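You operate a simulated robot arm through the tools that you are given. There is no shell and no other tool.

The job below is to be done with a simulated robot arm. You get a single attempt, and the scene is never put back.

Task
Test where the yellow valve opens and stand it on the matching field.
Fine: LOW under 20 kPa, HIGH over 30. Vent until the red lamp is out before pulling it, then shut the vent. Set down upright: what you pick out.
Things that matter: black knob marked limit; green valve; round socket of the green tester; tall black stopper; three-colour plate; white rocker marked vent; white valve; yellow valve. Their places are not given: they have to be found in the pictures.

The check looks at the end state, three seconds after you hand in, the way a careful person would. Anything else that was tipped, shoved, dropped, spilled or broken makes it a failure.

Robot
A 6-joint arm with a two-finger gripper, fixed in place. Base frame: the origin is at the foot of the arm, x ahead of it, y to its left, z up; the work surface is at about z = 0. Lengths are in cm, angles in rad, forces in N, time in s.
With the tool pointing down near the work surface it reaches from about 24 to 62 cm from the base axis. Its first joint turns from -1.152 to 1.152 rad. Payload 1.37 kg.
Tool frame: the origin (TCP) lies between the finger pads and is the grasp point; the fingertips stand 2.2 cm ahead of it; z points along the fingers, y is the line along which they close. The gripper opens to 9.2 cm; its body begins 6.5 cm behind the TCP.
Orientation is that of the tool frame in the base frame, as [roll, pitch, yaw] about the fixed x, y, z axes, in that order (R = Rz(yaw) Ry(pitch) Rx(roll)). With the fingers straight down and closing along the base's y, the tool's x points along the base's -x, its y along +y and its z along -z.

Tools
- The arm moves only by the tool jog_arm. Its argument "moves" is a list of rows, each an object of numbers (a shift or turn left out is 0, a gripper value left out holds the last): "jaw": the gripper command, from -1 (fully open) to 1 (shut), values between in proportion; "tx", "ty", "tz": the shift along the base's x, y, z in cm; "ax", "ay", "az": the turn, a rotation vector about the base's x, y, z in rad. In form: [{"jaw": .., "tx": .., "ty": .., "tz": .., "ax": .., "ay": .., "az": ..}, ...]. A call has 1 to 20 rows; each row is the pose to reach, as a shift and turn from the pose commanded when the call began. A row lasts 0.2 s, in which the tool goes at most 5 cm and 0.15 rad; a call with a longer step from one row to the next is refused whole, and so is a gripper value outside its range. Where a pose cannot be reached the arm comes as near as it can. A force on the tool above 40 N (or 10 N above the force at the start of the call, whichever is more), or a blocked arm, ends the call early, and 0.2 s more pass. The fingers move at their own pace (about 5.99 cm/s each) and stop on an object; they squeeze with about 26 N. The grip force told is the motor's: it shows also when the fingers shut on nothing. Time passes only in rows, and 0.2 s behind the last, so rows that repeat a pose let the fingers close. The reply holds the time, the measured pose of the TCP, the force on the tool along the base axes, the opening and the grip force, in the units named above and with some noise, with the torque about the TCP (base axes, N m) and any sound that the robot's microphone picked up.
- Cameras (640 x 400 px; columns grow to the right, rows downward): "scene" is fixed at [3.73, -41.83, 60.45]; the picture's right is [0.81, -0.59, 0.00], its down [-0.31, -0.43, -0.85] and it looks along [0.50, 0.69, -0.53] (base axes); focal length 334 px, centre (320, 200). "wrist" rides on the gripper at [7.1, 1.9, -10.2] in the tool frame; the picture's right is [-0.26, 0.97, 0.00], its down [-0.75, -0.20, -0.63] and it looks along [-0.60, -0.16, 0.78] (tool axes); focal length 280 px, centre (320, 200).
- camera(camera): a new picture of that camera. The clock stands still meanwhile.
- probe_pixels(camera, pixels): for up to 12 pixels [column, row] of the newest picture of that camera ("zoom" is the newest enlarged one), the place [x, y, z] in the base frame of the surface seen there, good to about 0.2 cm, but the place of the scene camera against the robot may be out by one fixed shift of up to 2.5 cm in any direction. The clock stands still meanwhile.
- enlarge(camera, box): a new picture of the part [left, top, right, bottom] of that camera's present view, enlarged. The clock stands still meanwhile.
- sign_off(): hands the job in; it is judged then, once.

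Open the gripper and draw the arm clear of the work before you hand the job in, unless the task says otherwise.

The tools are called after ">>>" as name(argument=value, ...) on one line, values as JSON. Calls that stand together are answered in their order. jog_arm: Moves the arm, as the interface text tells. Its arguments: {"type":"object","properties":{"moves":{"type":"array"}},"required":["moves"]} The other tools are called the same way: camera (camera) takes a picture; probe_pixels (camera, pixels) gives the place of the surface under pixels of a picture; enlarge (camera, box) takes an enlarged picture of a part of a camera's view; sign_off () hands the job in.

At the start:

```text
t: 0.0
eef_pos: [28.06, 19.47, 34.01]
tool_rot: [-3.141, 0.0, 3.141]
ft_force: [-0.3, 0.0, -0.2]
wrist_torque: [0.0, 0.0, 0.0]
width: 9.19
finger_force: 0.0
```

scene: 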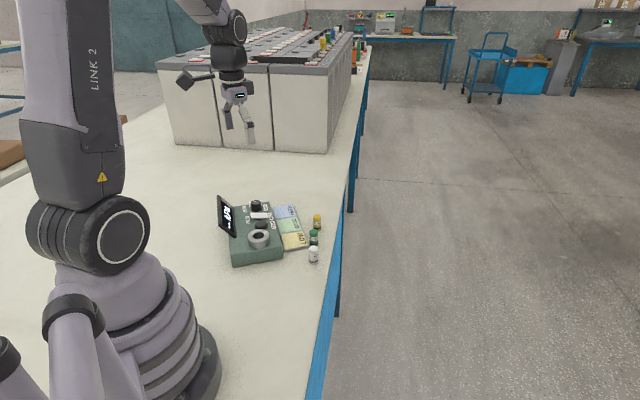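
wrist: 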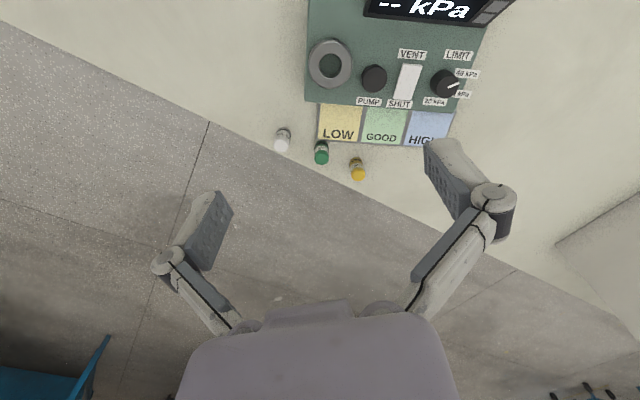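

I see the green tester around (255,235) in the scene and in the wrist view at (390,60); three small valves at (283,140), (321,152), (358,168). I enlarge both views to read labels.

>>> enlarge(camera="wrist", box=[260, 0, 520, 190])

>>> enlarge(camera="scene", box=[200, 180, 340, 280])

```text
2.11 times, centred on (390, 95) of wrist
```

zoom: 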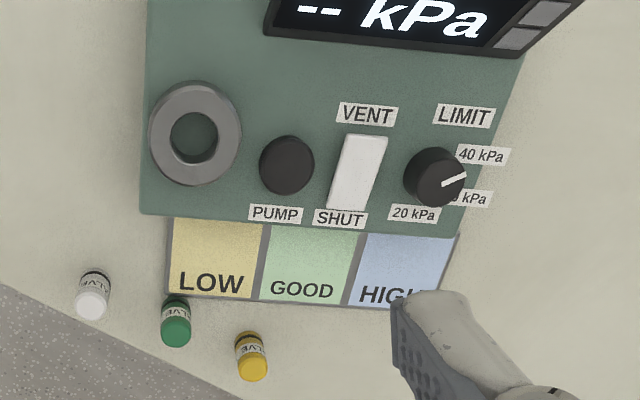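

```text
4.00 times, centred on (270, 230) of scene
```

zoom: 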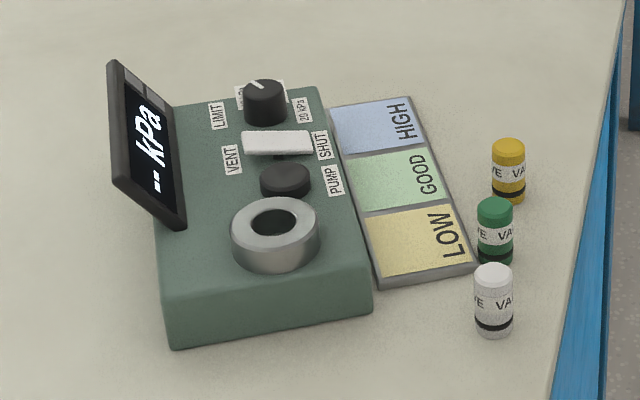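

The limit knob has 20/30/40 marks, the yellow valve stands at wrist (358,168). I probe surface places in the wrist view.

>>> camera(camera="wrist")

>>> probe_pixels(camera="wrist", pixels=[[283, 146], [321, 157], [359, 174], [330, 62], [330, 46], [374, 78], [411, 72], [402, 94], [443, 85], [340, 125], [383, 127], [425, 125]])

>>> probe_pixels(camera="wrist", pixels=[[356, 161], [320, 145], [284, 131], [308, 100], [478, 105], [458, 86], [318, 140], [320, 100], [452, 115], [400, 5], [350, 75], [330, 85]])

```text
taken
```

wrist: 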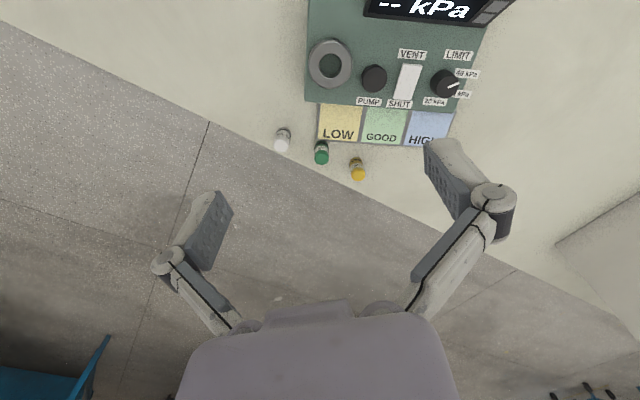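

```text
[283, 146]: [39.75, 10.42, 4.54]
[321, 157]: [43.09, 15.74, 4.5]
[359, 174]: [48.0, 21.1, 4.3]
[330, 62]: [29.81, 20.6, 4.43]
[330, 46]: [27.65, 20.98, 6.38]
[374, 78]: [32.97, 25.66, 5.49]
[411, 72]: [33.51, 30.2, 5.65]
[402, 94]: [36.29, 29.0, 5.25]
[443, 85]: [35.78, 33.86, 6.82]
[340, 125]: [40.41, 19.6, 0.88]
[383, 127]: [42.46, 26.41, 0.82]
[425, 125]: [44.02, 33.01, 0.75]
```

```text
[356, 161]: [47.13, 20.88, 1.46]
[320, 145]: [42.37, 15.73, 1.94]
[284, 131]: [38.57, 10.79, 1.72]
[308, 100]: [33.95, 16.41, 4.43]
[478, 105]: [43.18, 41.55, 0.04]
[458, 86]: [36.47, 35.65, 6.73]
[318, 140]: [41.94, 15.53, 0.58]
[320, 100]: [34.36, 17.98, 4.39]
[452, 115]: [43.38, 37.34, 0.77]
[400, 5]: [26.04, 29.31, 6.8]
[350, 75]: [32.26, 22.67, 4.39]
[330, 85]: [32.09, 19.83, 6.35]
```

Approximate positions found: yellow valve near (47.5,21), socket near (30,20.5), knob near (36,34). I look for the stopper and lamp in enlarged scene views before moving closer.

>>> enlarge(camera="scene", box=[150, 120, 390, 270])

>>> enlarge(camera="scene", box=[150, 0, 390, 150])

>>> enlarge(camera="wrist", box=[360, 0, 520, 110])

```text
2.67 times, centred on (270, 195) of scene
```

zoom: 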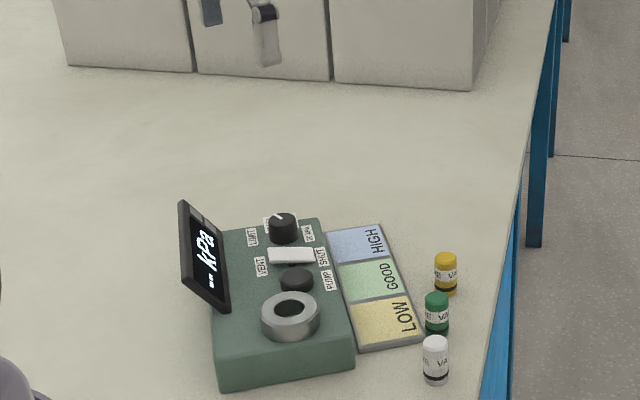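

```text
2.67 times, centred on (270, 75) of scene
```

zoom: 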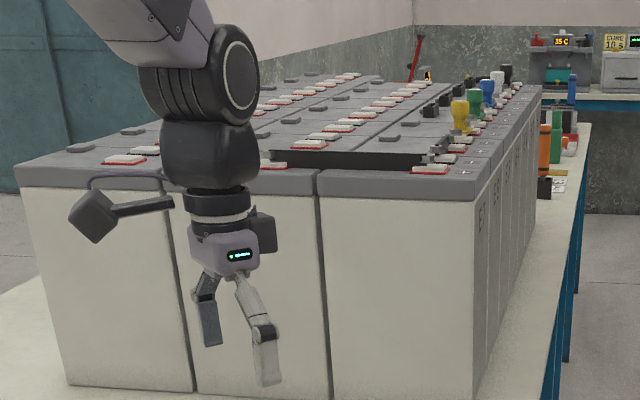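

```text
3.64 times, centred on (440, 55) of wrist
```

zoom: 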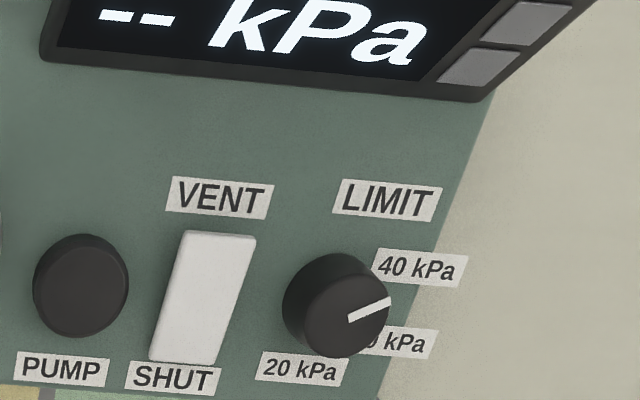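

The knob pointer needs a closer, steeper look. I move the arm to near (24,28,22) so the wrist camera looks at the tester panel.

>>> jog_arm(moves=[{"jaw": -1, "tx": -1, "ty": 2.1, "tz": -3}, {"tx": -2, "ty": 4.2, "tz": -6}, {"tx": -3, "ty": 6.3, "tz": -9}, {"tx": -4, "ty": 8.5, "tz": -12}, {"tx": -4, "ty": 8.5, "tz": -12}])

>>> camera(camera="wrist")

```text
t: 1.2
eef_pos: [24.3, 28.15, 22.01]
tool_rot: [-3.141, 0.001, -3.141]
ft_force: [0.1, 0.2, -0.6]
wrist_torque: [-0.02, -0.05, 0.01]
width: 9.19
finger_force: 0.1
```

```text
taken
```

wrist: 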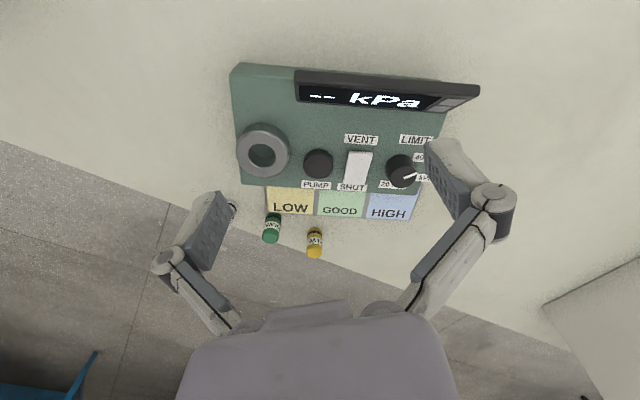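

The panel is now centred at (340,150), with the right finger partly over the knob labels. I enlarge and probe the panel features.

>>> enlarge(camera="wrist", box=[230, 55, 490, 225])

>>> probe_pixels(camera="wrist", pixels=[[262, 153], [240, 150], [287, 150], [262, 126], [318, 163], [355, 178], [359, 155], [400, 172], [413, 174], [290, 208], [340, 210], [388, 212]])

>>> probe_pixels(camera="wrist", pixels=[[300, 100], [300, 78], [476, 90], [435, 107], [272, 237], [315, 250], [240, 184], [234, 68], [448, 105], [460, 95], [265, 186], [412, 218]])

```text
2.35 times, centred on (360, 140) of wrist
```

zoom: 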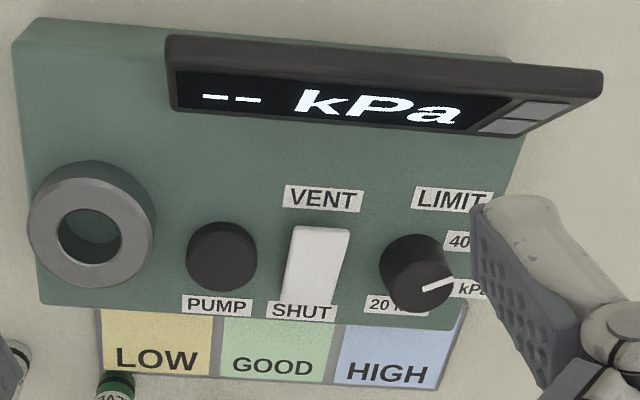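

```text
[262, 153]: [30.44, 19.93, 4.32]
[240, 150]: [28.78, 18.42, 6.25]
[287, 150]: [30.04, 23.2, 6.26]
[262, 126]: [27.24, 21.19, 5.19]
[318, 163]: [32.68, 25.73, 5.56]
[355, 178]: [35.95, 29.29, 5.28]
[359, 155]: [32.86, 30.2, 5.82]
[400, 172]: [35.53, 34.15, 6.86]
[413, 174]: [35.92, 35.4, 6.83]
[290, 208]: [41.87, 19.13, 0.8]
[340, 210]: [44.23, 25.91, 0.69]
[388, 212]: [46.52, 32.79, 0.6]
```

```text
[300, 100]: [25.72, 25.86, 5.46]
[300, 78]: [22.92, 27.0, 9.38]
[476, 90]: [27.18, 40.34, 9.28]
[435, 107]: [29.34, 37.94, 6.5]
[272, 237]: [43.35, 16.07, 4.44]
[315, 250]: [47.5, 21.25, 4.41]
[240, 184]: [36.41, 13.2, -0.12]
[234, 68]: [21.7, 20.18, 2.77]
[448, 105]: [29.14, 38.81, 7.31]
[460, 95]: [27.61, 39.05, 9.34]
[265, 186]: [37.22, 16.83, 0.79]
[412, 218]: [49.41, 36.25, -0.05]
```

The pointer in the zoom runs from (425,290) to (452,279). I probe it and the labels to compute its true direction.

>>> probe_pixels(camera="zoom", pixels=[[427, 289], [450, 279], [395, 285], [425, 308], [420, 265], [457, 241], [468, 289], [385, 304], [410, 243], [383, 255], [438, 304], [400, 300]])

>>> enlarge(camera="wrist", box=[370, 130, 434, 200])

```text
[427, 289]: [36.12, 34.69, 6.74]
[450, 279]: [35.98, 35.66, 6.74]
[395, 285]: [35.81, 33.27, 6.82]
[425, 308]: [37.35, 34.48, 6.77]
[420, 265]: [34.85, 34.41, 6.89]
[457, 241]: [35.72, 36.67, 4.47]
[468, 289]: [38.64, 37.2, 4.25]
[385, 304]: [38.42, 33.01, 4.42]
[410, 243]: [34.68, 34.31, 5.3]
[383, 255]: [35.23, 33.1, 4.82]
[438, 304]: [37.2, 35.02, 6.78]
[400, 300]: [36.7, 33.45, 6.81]
```

```text
5.71 times, centred on (402, 165) of wrist
```

zoom: 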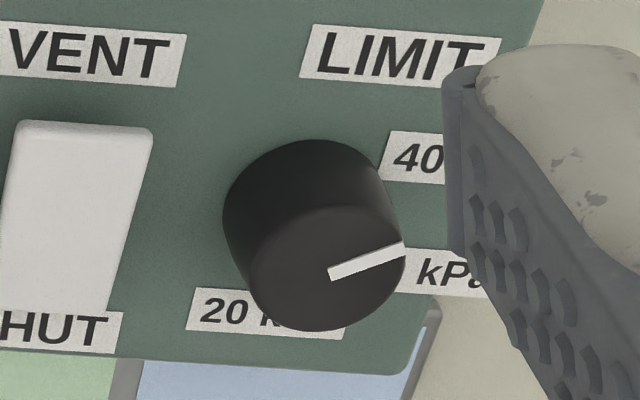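

The finger hides the labels right of the knob. I shift left (y+9) so the knob sits mid-picture.

>>> jog_arm(moves=[{"tx": 1, "ty": 3, "tz": 0}, {"tx": 2, "ty": 6}, {"tx": 3, "ty": 9}, {"tx": 3, "ty": 9}])

>>> enlarge(camera="wrist", box=[220, 60, 420, 210])

>>> camera(camera="wrist")

```text
t: 2.2
eef_pos: [27.01, 36.97, 21.77]
tool_rot: [-3.14, -0.001, 3.142]
ft_force: [-0.1, -0.5, -0.1]
wrist_torque: [0.03, 0.01, 0.0]
width: 9.18
finger_force: 0.0
```

```text
2.67 times, centred on (320, 135) of wrist
```

zoom: 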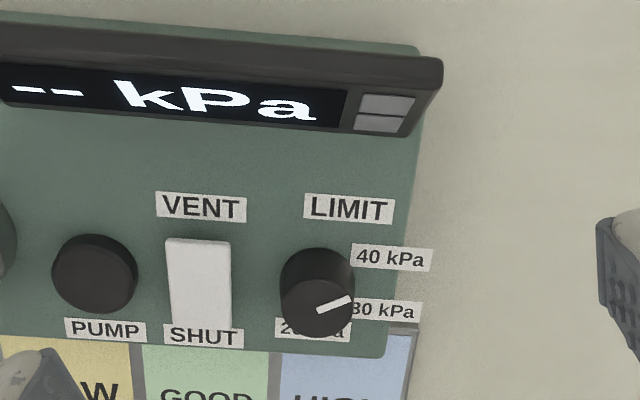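

```text
taken
```

wrist: 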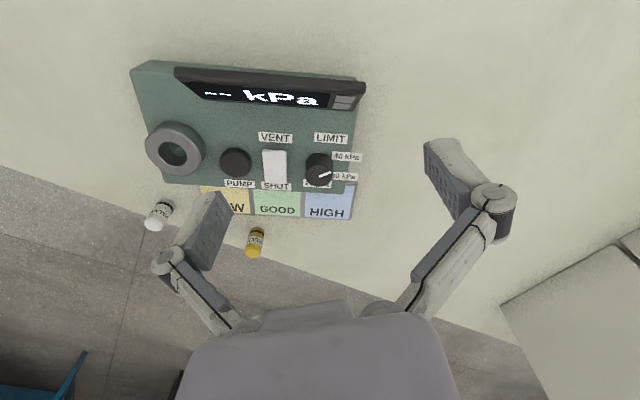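

All three marks are visible now: 40 at zoom (391,258), 30 at (382,311), 20 at (313,330). I probe them with the pointer ends.

>>> probe_pixels(camera="zoom", pixels=[[391, 258], [352, 254], [432, 261], [382, 311], [420, 313], [280, 328], [346, 339], [321, 309], [348, 298], [318, 330], [318, 286], [284, 308]])

>>> probe_pixels(camera="zoom", pixels=[[352, 310], [317, 250], [282, 265], [200, 245], [198, 318], [172, 245], [228, 245], [201, 280], [349, 209], [201, 207], [203, 337], [385, 105]])

```text
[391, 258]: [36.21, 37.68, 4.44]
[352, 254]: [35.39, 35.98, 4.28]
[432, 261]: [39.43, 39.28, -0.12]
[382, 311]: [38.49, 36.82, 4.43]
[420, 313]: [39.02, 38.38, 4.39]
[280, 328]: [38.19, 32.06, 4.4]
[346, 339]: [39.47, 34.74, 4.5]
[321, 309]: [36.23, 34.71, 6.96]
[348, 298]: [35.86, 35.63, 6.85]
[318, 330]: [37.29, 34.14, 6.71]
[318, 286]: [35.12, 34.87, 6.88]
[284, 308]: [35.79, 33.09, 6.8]
```

```text
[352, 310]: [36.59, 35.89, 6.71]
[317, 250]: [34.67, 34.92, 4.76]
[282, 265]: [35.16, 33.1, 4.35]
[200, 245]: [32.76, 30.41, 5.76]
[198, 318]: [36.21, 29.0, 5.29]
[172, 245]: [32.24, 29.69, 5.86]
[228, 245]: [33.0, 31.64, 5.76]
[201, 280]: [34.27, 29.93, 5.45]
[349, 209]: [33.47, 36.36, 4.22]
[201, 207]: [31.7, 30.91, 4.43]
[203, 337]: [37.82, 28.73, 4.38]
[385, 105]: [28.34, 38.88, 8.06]
```

The pointer direction (about 105° in base) lies nearest the 40 kPa mark. Before acting I want to find the tall black stopper, so I raise the arm and yaw it to look at other parts of the table.

>>> jog_arm(moves=[{"tz": 3, "ty": -3, "az": 0.15}, {"tz": 6, "ty": -6, "az": 0.3}, {"tz": 9, "ty": -9, "az": 0.45}, {"tz": 12, "ty": -12, "az": 0.6}, {"tz": 12, "ty": -15, "az": 0.75}, {"tz": 12, "ty": -18, "az": 0.9}, {"tz": 12, "ty": -18, "az": 1.05}, {"tz": 12, "ty": -18, "az": 1.2}, {"tz": 12, "ty": -18, "az": 1.35}, {"tz": 12, "ty": -18, "az": 1.5}, {"tz": 12, "ty": -18, "az": 1.5}])

>>> camera(camera="wrist")

>>> camera(camera="scene")

```text
t: 4.6
eef_pos: [27.01, 19.02, 34.02]
tool_rot: [-3.141, 0.001, -1.638]
ft_force: [0.1, 0.4, 0.3]
wrist_torque: [0.0, 0.0, 0.06]
width: 9.18
finger_force: 0.2
```

```text
taken
```

wrist: 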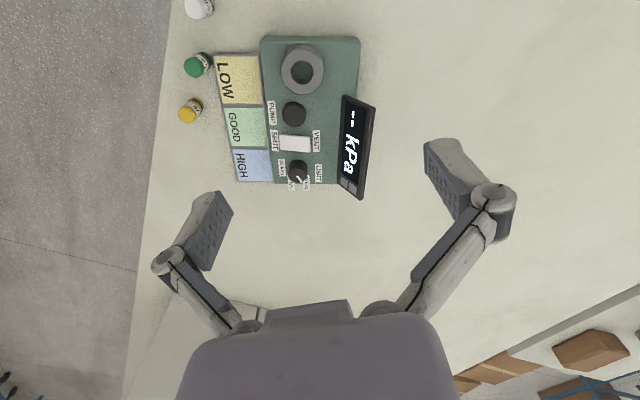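

```text
taken
```

scene: 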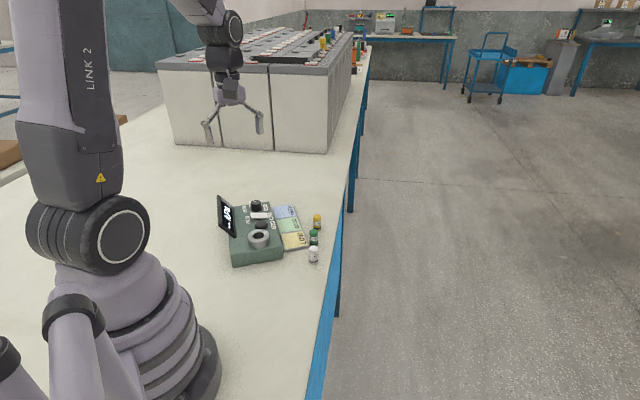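

No tall black stopper in this view of the +y side; the panel knob is at (297,172). I now yaw the other way to look at the -y side.

>>> jog_arm(moves=[{"az": -0.15}, {"az": -0.3}, {"az": -0.45}, {"az": -0.6}, {"az": -0.75}, {"az": -0.9}, {"az": -1.05}, {"az": -1.2}, {"az": -1.35}, {"az": -1.5}, {"az": -1.65}, {"az": -1.8}, {"az": -1.95}, {"az": -2.1}, {"az": -2.25}, {"az": -2.4}, {"az": -2.55}, {"az": -2.7}, {"az": -2.85}, {"az": -3.0}])

>>> camera(camera="wrist")

```text
t: 8.8
eef_pos: [27.13, 19.1, 33.93]
tool_rot: [-3.141, 0.0, 1.638]
ft_force: [0.1, -0.6, -0.3]
wrist_torque: [-0.02, -0.02, -0.01]
width: 9.2
finger_force: 0.0
```

```text
taken
```

wrist: 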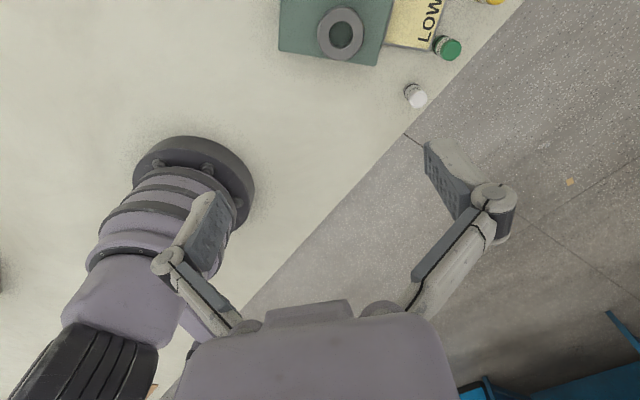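

I check the dark patch at the left edge (2,270) by probing, to see whether it's an object on the table.

>>> probe_pixels(camera="wrist", pixels=[[2, 270], [2, 285], [10, 270], [415, 92], [448, 47], [340, 35], [340, 12], [205, 165]])

>>> enlarge(camera="wrist", box=[0, 200, 160, 300])

```text
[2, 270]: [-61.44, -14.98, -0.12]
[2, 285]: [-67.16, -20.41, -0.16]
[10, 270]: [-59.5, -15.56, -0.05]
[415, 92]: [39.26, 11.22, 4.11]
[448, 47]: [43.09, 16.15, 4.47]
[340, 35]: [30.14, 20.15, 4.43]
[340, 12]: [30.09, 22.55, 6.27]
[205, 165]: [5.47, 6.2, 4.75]
```

```text
4.00 times, centred on (80, 250) of wrist
```

zoom: 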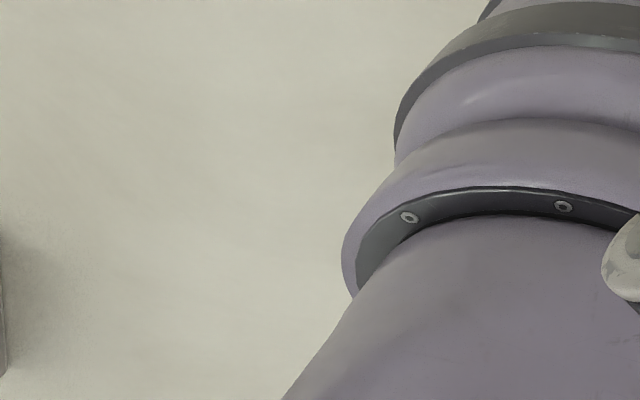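

Nothing relevant there (it's 60 cm behind the base). I rotate back to yaw π and move above the yellow valve near (47.5,21.2) for a close view.

>>> jog_arm(moves=[{"tx": 2, "ty": 0.2, "tz": -1, "az": 0.15}, {"tx": 4, "ty": 0.4, "tz": -2, "az": 0.3}, {"tx": 6, "ty": 0.6, "tz": -3, "az": 0.45}, {"tx": 8, "ty": 0.8, "tz": -5, "az": 0.6}, {"tx": 10, "ty": 1.0, "tz": -7, "az": 0.75}, {"tx": 12, "ty": 1.2, "tz": -9, "az": 0.9}, {"tx": 14, "ty": 1.4, "tz": -11, "az": 1.05}, {"tx": 16, "ty": 1.6, "tz": -13, "az": 1.2}, {"tx": 18, "ty": 1.9, "tz": -15, "az": 1.35}, {"tx": 20, "ty": 2.1, "tz": -17, "az": 1.5}, {"tx": 20, "ty": 2.1, "tz": -18, "az": 1.5}])

>>> camera(camera="wrist")

```text
t: 11.2
eef_pos: [47.1, 21.32, 15.91]
tool_rot: [-3.14, 0.0, -3.14]
ft_force: [0.2, -0.4, 0.4]
wrist_torque: [-0.02, 0.01, -0.01]
width: 9.2
finger_force: 0.1
```

```text
taken
```

wrist: 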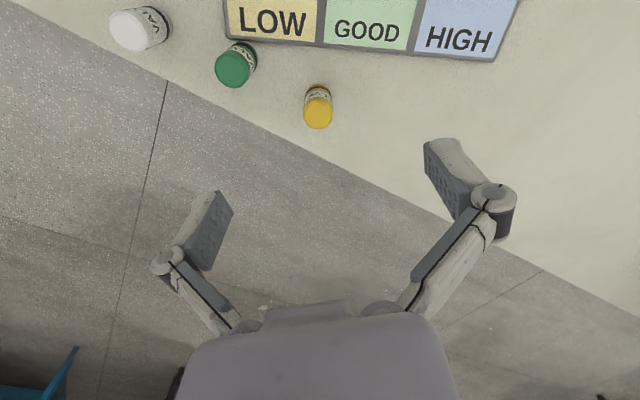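

Yellow valve is at (318,108), standing upright. I enlarge it and probe the top rim and label.

>>> enlarge(camera="wrist", box=[278, 70, 358, 140])

>>> probe_pixels(camera="wrist", pixels=[[319, 115], [306, 113], [331, 113], [319, 126], [319, 104], [318, 95], [236, 66], [222, 66], [251, 66], [240, 52], [135, 30], [318, 87]])

```text
5.71 times, centred on (318, 105) of wrist
```

zoom: 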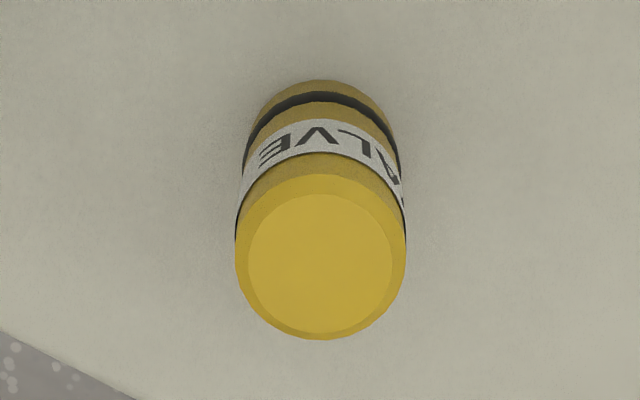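

```text
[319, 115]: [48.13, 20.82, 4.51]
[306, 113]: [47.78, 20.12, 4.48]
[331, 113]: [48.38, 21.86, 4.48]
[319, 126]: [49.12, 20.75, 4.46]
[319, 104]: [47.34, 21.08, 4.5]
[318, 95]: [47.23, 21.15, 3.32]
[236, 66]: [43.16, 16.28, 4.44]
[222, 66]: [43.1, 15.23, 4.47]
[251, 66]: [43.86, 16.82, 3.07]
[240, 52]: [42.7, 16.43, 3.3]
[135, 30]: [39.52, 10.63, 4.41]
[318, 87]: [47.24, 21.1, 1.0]
```

Valve axis is near (48.2,20.9), top z≈4.5, diameter ≈2.4. I narrow the jaw and lower to just above it, then check alignment.

>>> jog_arm(moves=[{"jaw": -0.2, "tx": 0.6, "ty": -0.1, "tz": -2}, {"tx": 1.15, "ty": -0.2, "tz": -4}, {"tx": 1.15, "ty": -0.2, "tz": -6.5}, {"tx": 1.15, "ty": -0.2, "tz": -7.5}, {"tx": 1.15, "ty": -0.2, "tz": -7.5}])

>>> camera(camera="wrist")

```text
t: 12.4
eef_pos: [48.37, 21.02, 8.55]
tool_rot: [3.141, -0.001, -3.141]
ft_force: [0.3, -0.1, -0.4]
wrist_torque: [0.03, -0.02, 0.04]
width: 5.52
finger_force: 0.0
```

```text
taken
```

wrist: 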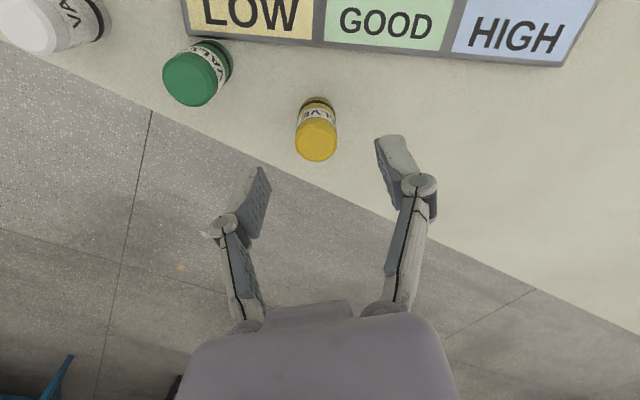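

Valve top now at about (317,142) between the fingers. I probe its rim again for a refined centre.

>>> enlarge(camera="wrist", box=[276, 90, 356, 170])

>>> probe_pixels(camera="wrist", pixels=[[316, 141], [300, 141], [332, 141], [316, 156], [316, 127], [304, 152], [329, 152], [304, 131], [329, 130]])

```text
5.00 times, centred on (316, 130) of wrist
```

zoom: 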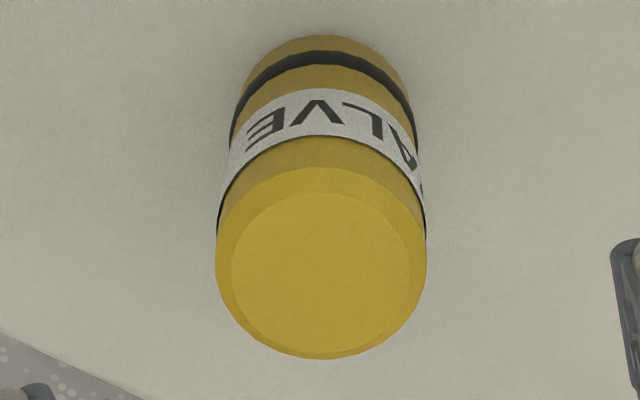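

```text
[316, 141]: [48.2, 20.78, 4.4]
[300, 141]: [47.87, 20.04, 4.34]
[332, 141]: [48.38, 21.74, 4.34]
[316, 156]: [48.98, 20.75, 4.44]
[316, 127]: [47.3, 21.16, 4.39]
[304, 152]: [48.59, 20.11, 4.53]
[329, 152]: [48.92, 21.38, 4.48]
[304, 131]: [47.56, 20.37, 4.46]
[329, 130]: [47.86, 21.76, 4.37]
```

Centre is about (48.35,20.9); I lower to TCP z≈4.45 and close.

>>> jog_arm(moves=[{"tx": 0.12, "tz": -1.5}, {"tx": 0.12, "tz": -3}, {"tx": 0.12, "tz": -4.05}, {"tx": 0.12, "tz": -4.05}, {"jaw": 1, "tx": 0.12, "tz": -4.05}, {"tx": 0.12, "tz": -4.05}, {"tx": 0.12, "tz": -4.05}, {"tx": 0.12, "tz": -4.05}])

>>> camera(camera="wrist")

```text
t: 14.2
eef_pos: [48.39, 20.9, 4.37]
tool_rot: [3.141, 0.002, -3.141]
ft_force: [0.8, 0.3, 0.3]
wrist_torque: [0.01, 0.0, 0.06]
width: 2.22
finger_force: 26.0
```

```text
taken
```

wrist: 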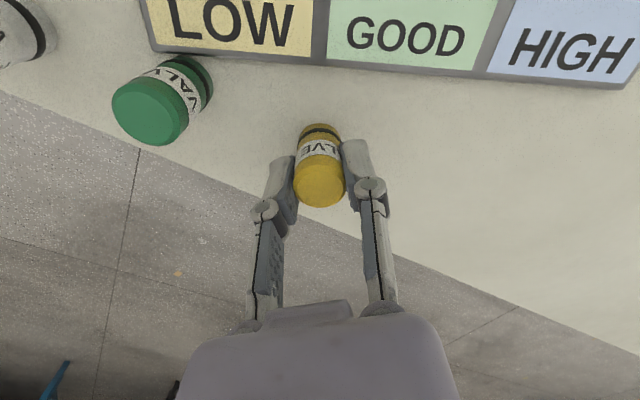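

Yellow is gripped (width 2.22). I lift straight up, then travel toward the socket, staying high, and look.

>>> jog_arm(moves=[{"tz": 2}, {"tz": 5}, {"tz": 9}, {"tx": -2, "tz": 12}, {"tx": -6, "tz": 13}, {"tx": -10, "tz": 13}, {"tx": -13, "tz": 13}, {"tx": -16, "tz": 13}, {"tx": -18, "tz": 13}, {"tx": -18, "tz": 13}])

>>> camera(camera="wrist")

>>> camera(camera="scene")

```text
t: 16.4
eef_pos: [30.39, 20.85, 17.39]
tool_rot: [-3.141, 0.0, 3.141]
ft_force: [-0.4, -0.3, 0.2]
wrist_torque: [-0.03, -0.01, -0.02]
width: 2.21
finger_force: 26.7
```

```text
taken
```

wrist: 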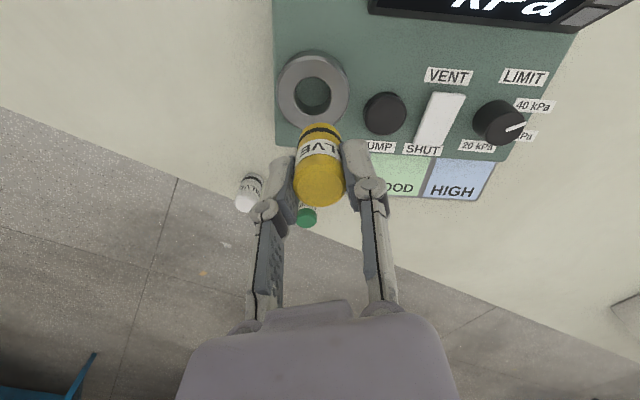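

```text
taken
```

scene: 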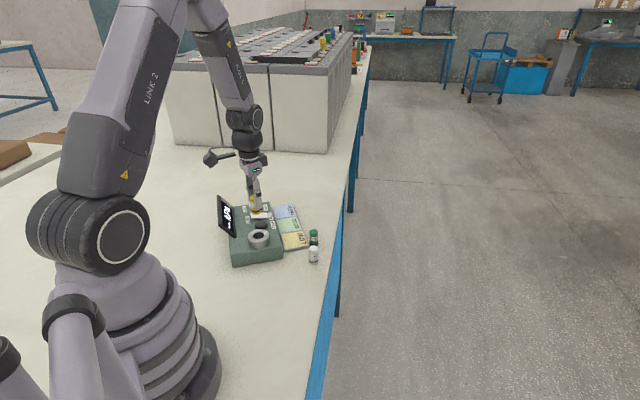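

Socket ring is at wrist (313,90), fully visible. I enlarge it and probe its rim and bore.

>>> enlarge(camera="wrist", box=[265, 40, 365, 140])

>>> probe_pixels(camera="wrist", pixels=[[284, 92], [345, 92], [314, 120], [314, 62], [289, 110], [340, 75], [335, 112], [292, 72], [313, 95], [305, 100], [320, 100], [313, 106]])

```text
4.00 times, centred on (315, 90) of wrist
```

zoom: 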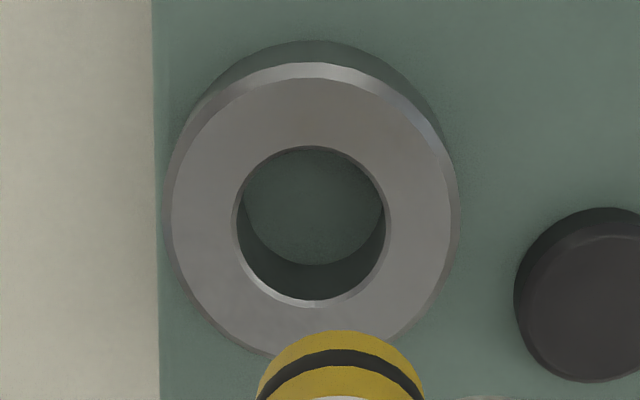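

```text
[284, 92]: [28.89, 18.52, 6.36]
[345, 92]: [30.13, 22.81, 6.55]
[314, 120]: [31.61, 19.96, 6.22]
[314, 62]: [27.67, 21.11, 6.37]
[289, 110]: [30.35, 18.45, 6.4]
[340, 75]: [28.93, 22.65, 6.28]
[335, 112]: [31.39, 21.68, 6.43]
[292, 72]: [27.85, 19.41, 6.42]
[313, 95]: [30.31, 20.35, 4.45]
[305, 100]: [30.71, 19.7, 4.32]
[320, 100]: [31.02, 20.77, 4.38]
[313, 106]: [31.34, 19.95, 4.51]
```

Bore centre works out to about (29.88,20.45), bore ≈2.9 cm. I move over it and lower until the valve bottom is just above the ring, then check.

>>> jog_arm(moves=[{"tx": -0.45, "ty": -0.42, "tz": -1}, {"tx": -0.45, "ty": -0.42, "tz": -3}, {"tx": -0.45, "ty": -0.42, "tz": -5}, {"tx": -0.45, "ty": -0.42, "tz": -5.8}, {"tx": -0.45, "ty": -0.42, "tz": -5.8}])

>>> enlarge(camera="wrist", box=[240, 60, 400, 220])

>>> enlarge(camera="scene", box=[200, 180, 340, 280])

```text
t: 17.6
eef_pos: [30.0, 20.55, 11.58]
tool_rot: [3.141, 0.001, 3.141]
ft_force: [0.1, -0.5, 0.3]
wrist_torque: [0.0, 0.01, 0.03]
width: 2.22
finger_force: 25.9
```

```text
2.50 times, centred on (320, 140) of wrist
```

zoom: 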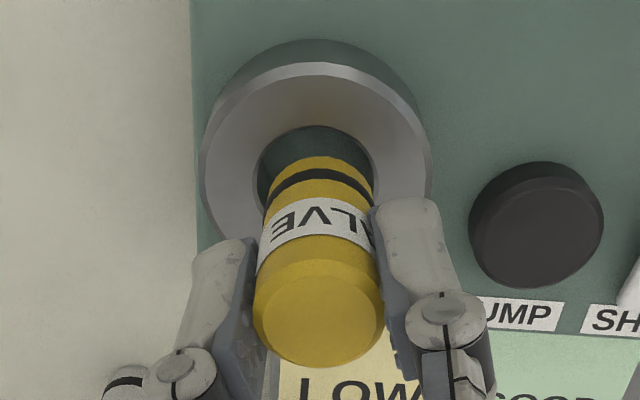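

```text
4.00 times, centred on (270, 230) of scene
```

zoom: 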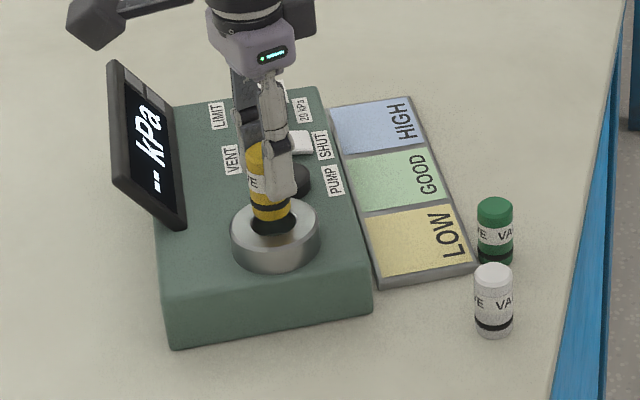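

Valve hangs centred above the bore. I lower it slowly into the socket, watching the force.

>>> jog_arm(moves=[{"tz": -0.4}, {"tz": -0.8}, {"tz": -1.2}, {"tz": -1.5}, {"tz": -1.8}, {"tz": -2.0}, {"tz": -2.2}, {"tz": -2.4}, {"tz": -2.55}, {"tz": -2.55}])

>>> enlarge(camera="wrist", box=[240, 60, 400, 220])

```text
t: 19.8
eef_pos: [29.89, 20.68, 9.08]
tool_rot: [3.14, 0.001, 3.142]
ft_force: [0.5, -1.9, 21.4]
wrist_torque: [0.24, -0.08, -0.03]
width: 2.2
finger_force: 26.3
```

```text
2.50 times, centred on (320, 140) of wrist
```

zoom: 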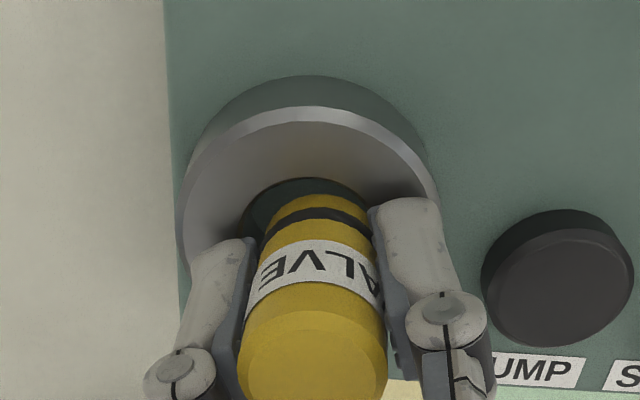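

Force reads 21 N with torque showing contact on the +y side: the valve caught the rim and slid up in the fingers (its band moved from row 190 to 225 in the zoom). I lift clear and inspect.

>>> jog_arm(moves=[{"tz": 0.5}, {"tz": 1.5}, {"tz": 2.55}, {"tz": 2.55}])

>>> camera(camera="wrist")

>>> enlarge(camera="wrist", box=[240, 60, 400, 220])

>>> enlarge(camera="scene", box=[200, 180, 340, 280])

```text
t: 20.8
eef_pos: [29.81, 20.46, 11.56]
tool_rot: [3.14, 0.001, 3.14]
ft_force: [-0.1, 0.1, 0.2]
wrist_torque: [0.0, 0.0, 0.01]
width: 2.23
finger_force: 25.6
```

```text
taken
```

wrist: 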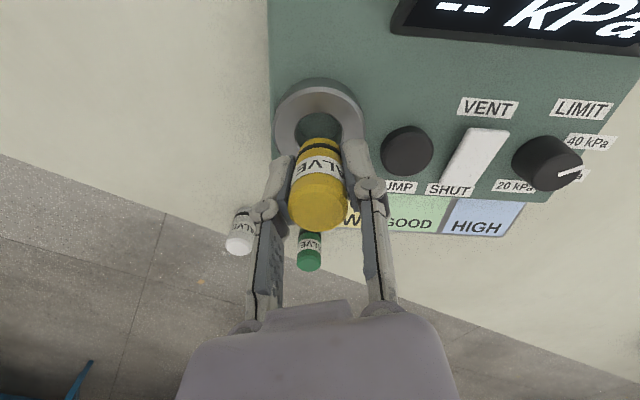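

```text
2.50 times, centred on (320, 140) of wrist
```

zoom: 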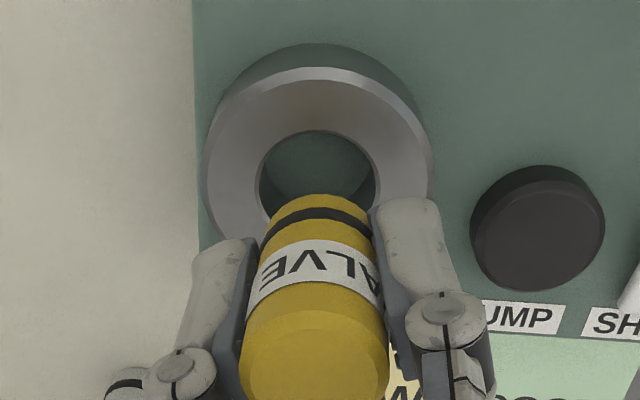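

```text
4.00 times, centred on (270, 230) of scene
```

zoom: 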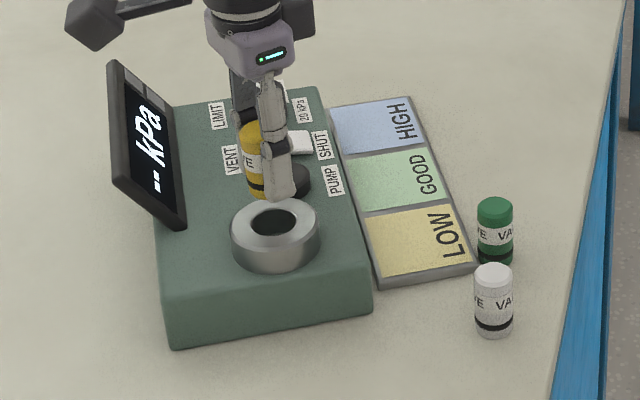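

The valve slid about 2 cm up in the fingers; comparing edges, it was ~0.1 cm off toward +y/+x. I'll set it upright on the free table near (30,9) to re-grip it higher, starting by lifting and moving there.

>>> jog_arm(moves=[{"tz": 2}, {"ty": -3, "tz": 3}, {"tx": 0.5, "ty": -7, "tz": 3}, {"tx": 1.1, "ty": -11.4, "tz": 1}, {"tx": 1.1, "ty": -11.4, "tz": -2.5}, {"tx": 1.1, "ty": -11.4, "tz": -5.5}, {"tx": 1.1, "ty": -11.4, "tz": -7.5}, {"tx": 1.1, "ty": -11.4, "tz": -7.5}])

>>> camera(camera="wrist")

>>> enlarge(camera="scene", box=[200, 200, 340, 300])

```text
t: 22.6
eef_pos: [31.02, 9.07, 3.89]
tool_rot: [-3.14, 0.0, -3.14]
ft_force: [-0.2, 0.9, -0.4]
wrist_torque: [0.0, -0.01, -0.02]
width: 2.22
finger_force: 26.0
```

```text
taken
```

wrist: 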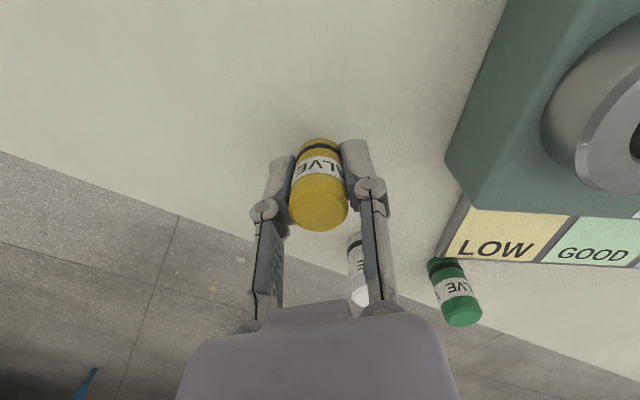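

```text
4.00 times, centred on (270, 250) of scene
```

zoom: 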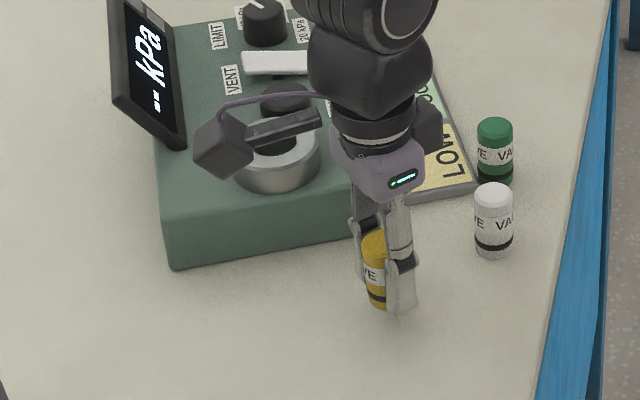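

The valve hangs over open table, with white at (360,270) well clear. I lower gently in small steps until it touches down.

>>> jog_arm(moves=[{"tz": -0.4}, {"tz": -0.8}, {"tz": -1.1}, {"tz": -1.3}, {"tz": -1.4}, {"tz": -1.4}])

>>> enlarge(camera="scene", box=[250, 230, 320, 290])

>>> camera(camera="wrist")

```text
t: 24.0
eef_pos: [31.18, 9.17, 2.76]
tool_rot: [3.14, 0.0, 3.141]
ft_force: [0.0, -0.3, 0.0]
wrist_torque: [-0.01, 0.02, 0.0]
width: 2.23
finger_force: 26.6
```

```text
6.67 times, centred on (285, 260) of scene
```

zoom: 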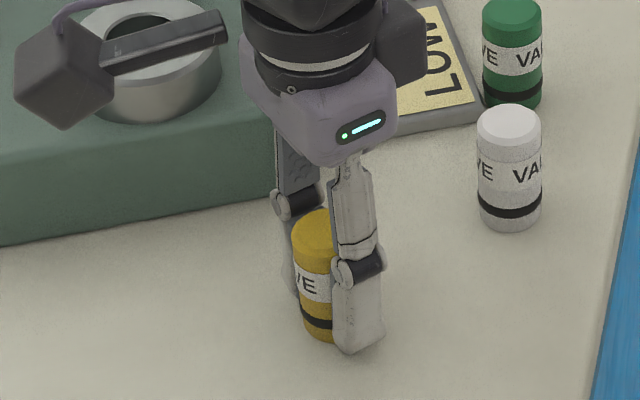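

```text
taken
```

wrist: 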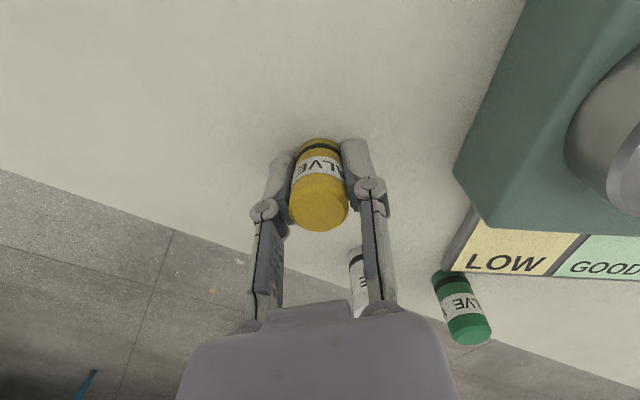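

No contact yet (force ≈0, z≈2.76). I continue down in 0.1 cm steps.

>>> jog_arm(moves=[{"tz": -0.1}, {"tz": -0.2}, {"tz": -0.3}, {"tz": -0.3}])

```text
t: 25.0
eef_pos: [31.04, 9.15, 2.57]
tool_rot: [3.14, 0.003, -3.141]
ft_force: [3.3, -2.2, 22.8]
wrist_torque: [-0.04, 0.12, 0.01]
width: 2.2
finger_force: 25.9
```

Contact with the table (22.8 N). I ease up 0.1 cm and open the jaw to release the valve standing.

>>> jog_arm(moves=[{"tz": 0.1}, {"tz": 0.1}, {"jaw": 0.2, "tz": 0.1}, {"jaw": -0.2, "tz": 0.1}, {"jaw": -0.2, "tz": 0.1}, {"jaw": -0.2, "tz": 0.1}])

>>> camera(camera="wrist")

>>> enlarge(camera="scene", box=[250, 230, 320, 290])

```text
t: 26.4
eef_pos: [31.02, 9.11, 2.53]
tool_rot: [3.141, -0.001, -3.14]
ft_force: [-0.4, 0.2, -0.1]
wrist_torque: [-0.01, 0.03, 0.05]
width: 5.51
finger_force: 0.0
```

```text
taken
```

wrist: 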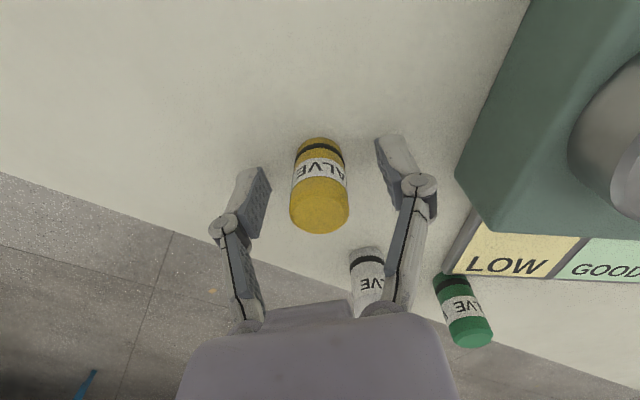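

```text
6.67 times, centred on (285, 260) of scene
```

zoom: 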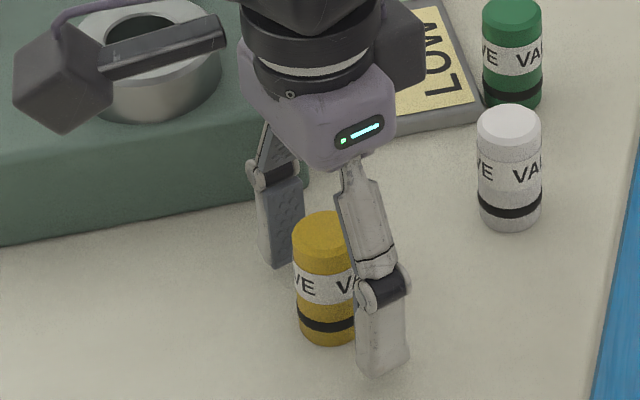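

Yellow stands upright at (319,190) between the fingers. I raise to TCP z≈4.5 and re-grip it near its top.

>>> jog_arm(moves=[{"tz": 0.7}, {"tz": 1.4}, {"tz": 1.95}, {"tz": 1.95}, {"jaw": 1, "tz": 1.95}, {"tz": 1.95}, {"tz": 1.95}, {"tz": 1.95}])

>>> camera(camera="wrist")

```text
t: 28.2
eef_pos: [30.88, 9.07, 4.5]
tool_rot: [3.141, 0.001, 3.141]
ft_force: [-1.2, 1.0, 3.7]
wrist_torque: [0.01, 0.04, -0.02]
width: 2.2
finger_force: 25.8
```

```text
taken
```

wrist: 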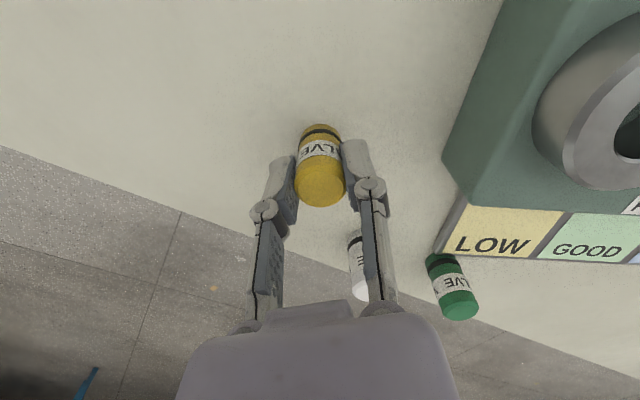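

Re-gripped at width 2.20. I lift and carry it back over the socket, this time aimed at (29.80,20.33).

>>> jog_arm(moves=[{"tz": 3}, {"tz": 7}, {"tz": 9.5, "ty": 2}, {"tz": 10.5, "ty": 5.5, "tx": -0.6}, {"tz": 10.5, "ty": 9.0, "tx": -1.18}, {"tz": 9, "ty": 11.28, "tx": -1.18}, {"tz": 7.2, "ty": 11.28, "tx": -1.18}, {"tz": 7.2, "ty": 11.28, "tx": -1.18}])

>>> camera(camera="wrist")

>>> enlarge(camera="wrist", box=[270, 90, 370, 190])

```text
t: 30.0
eef_pos: [29.93, 20.37, 11.45]
tool_rot: [-3.141, 0.0, -3.141]
ft_force: [-0.1, -0.4, 0.1]
wrist_torque: [0.04, -0.01, -0.02]
width: 2.23
finger_force: 25.9
```

```text
taken
```

wrist: 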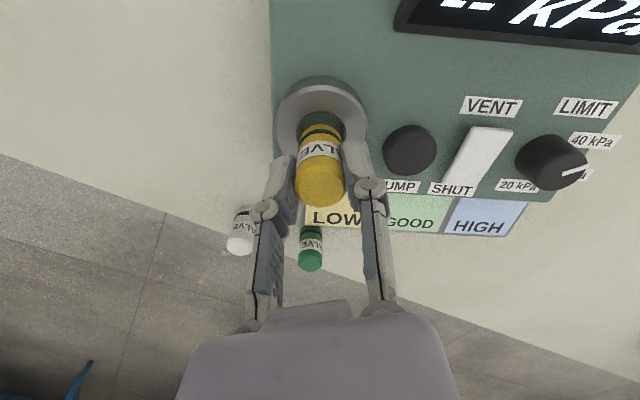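

```text
4.00 times, centred on (320, 140) of wrist
```

zoom: 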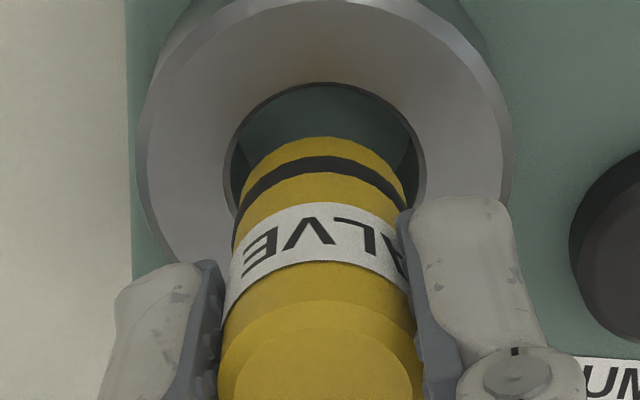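

Valve and bore edges now nearly concentric (bore 224–424, valve 240–404 in zoom). I nudge by (-0.04,+0.03) and lower to just past the rim, checking force.

>>> jog_arm(moves=[{"tx": -0.04, "ty": 0.03, "tz": -0.4}, {"tx": -0.04, "ty": 0.03, "tz": -0.8}, {"tx": -0.04, "ty": 0.03, "tz": -1.0}, {"tx": -0.04, "ty": 0.03, "tz": -1.1}, {"tx": -0.04, "ty": 0.03, "tz": -1.1}])

>>> enlarge(camera="wrist", box=[270, 90, 370, 190])

```text
t: 31.2
eef_pos: [29.69, 20.41, 10.57]
tool_rot: [3.14, -0.001, -3.141]
ft_force: [0.3, -0.8, -1.2]
wrist_torque: [0.02, -0.02, -0.01]
width: 2.19
finger_force: 25.7
```

```text
4.00 times, centred on (320, 140) of wrist
```

zoom: 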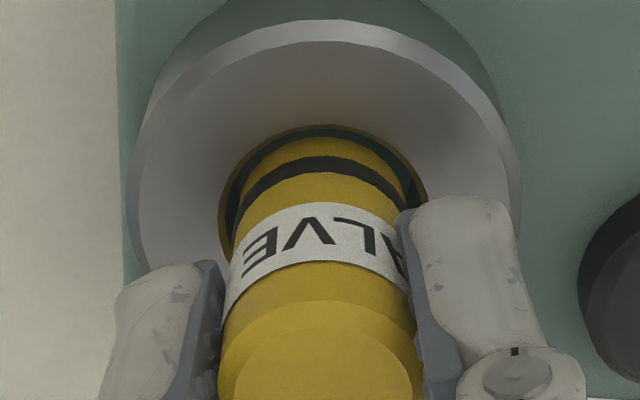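

Valve tip is inside the rim with no force. I continue lowering by 0.8 cm and check again.

>>> jog_arm(moves=[{"tz": -0.2}, {"tz": -0.4}, {"tz": -0.6}, {"tz": -0.8}, {"tz": -0.8}])

>>> enlarge(camera="wrist", box=[270, 90, 370, 190])

```text
t: 32.4
eef_pos: [29.79, 20.44, 9.62]
tool_rot: [3.14, -0.001, 3.14]
ft_force: [-0.1, 0.1, -0.8]
wrist_torque: [0.01, 0.01, -0.03]
width: 2.22
finger_force: 26.0
```

```text
4.00 times, centred on (320, 140) of wrist
```

zoom: 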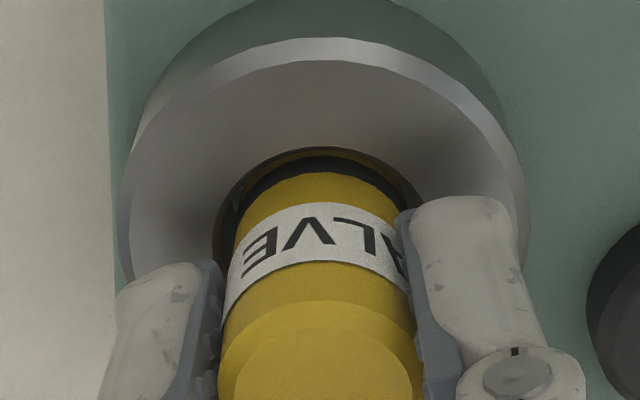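

It's going in cleanly without force. I lower further toward the floor.

>>> jog_arm(moves=[{"tz": -0.2}, {"tz": -0.4}, {"tz": -0.6}, {"tz": -0.7}, {"tz": -0.7}])

```text
t: 33.6
eef_pos: [29.84, 20.44, 9.03]
tool_rot: [3.141, 0.0, 3.141]
ft_force: [0.4, -0.8, -0.3]
wrist_torque: [-0.01, -0.02, -0.03]
width: 2.21
finger_force: 26.1
```

Still no contact at z≈9.1; floor expected near 8.9. I lower in tiny steps until touch.

>>> jog_arm(moves=[{"tz": -0.1}, {"tz": -0.2}, {"tz": -0.2}])

>>> enlarge(camera="wrist", box=[270, 90, 370, 190])

>>> enlarge(camera="scene", box=[200, 180, 340, 280])

```text
t: 34.4
eef_pos: [29.87, 20.62, 8.8]
tool_rot: [3.14, 0.003, 3.14]
ft_force: [-1.6, -3.7, 23.3]
wrist_torque: [-0.14, 0.03, 0.0]
width: 2.21
finger_force: 26.0
```

```text
4.00 times, centred on (320, 140) of wrist
```

zoom: 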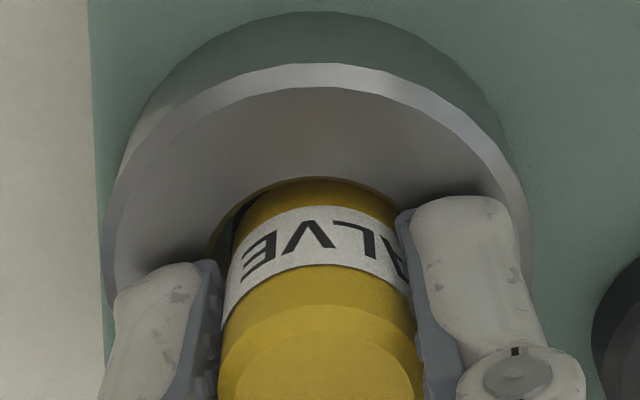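

```text
4.00 times, centred on (270, 230) of scene
```

zoom: 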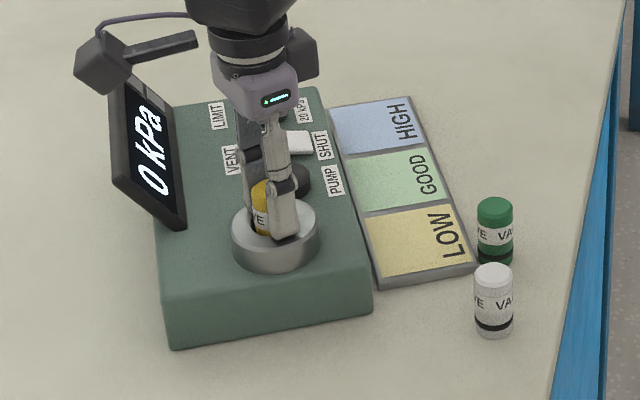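

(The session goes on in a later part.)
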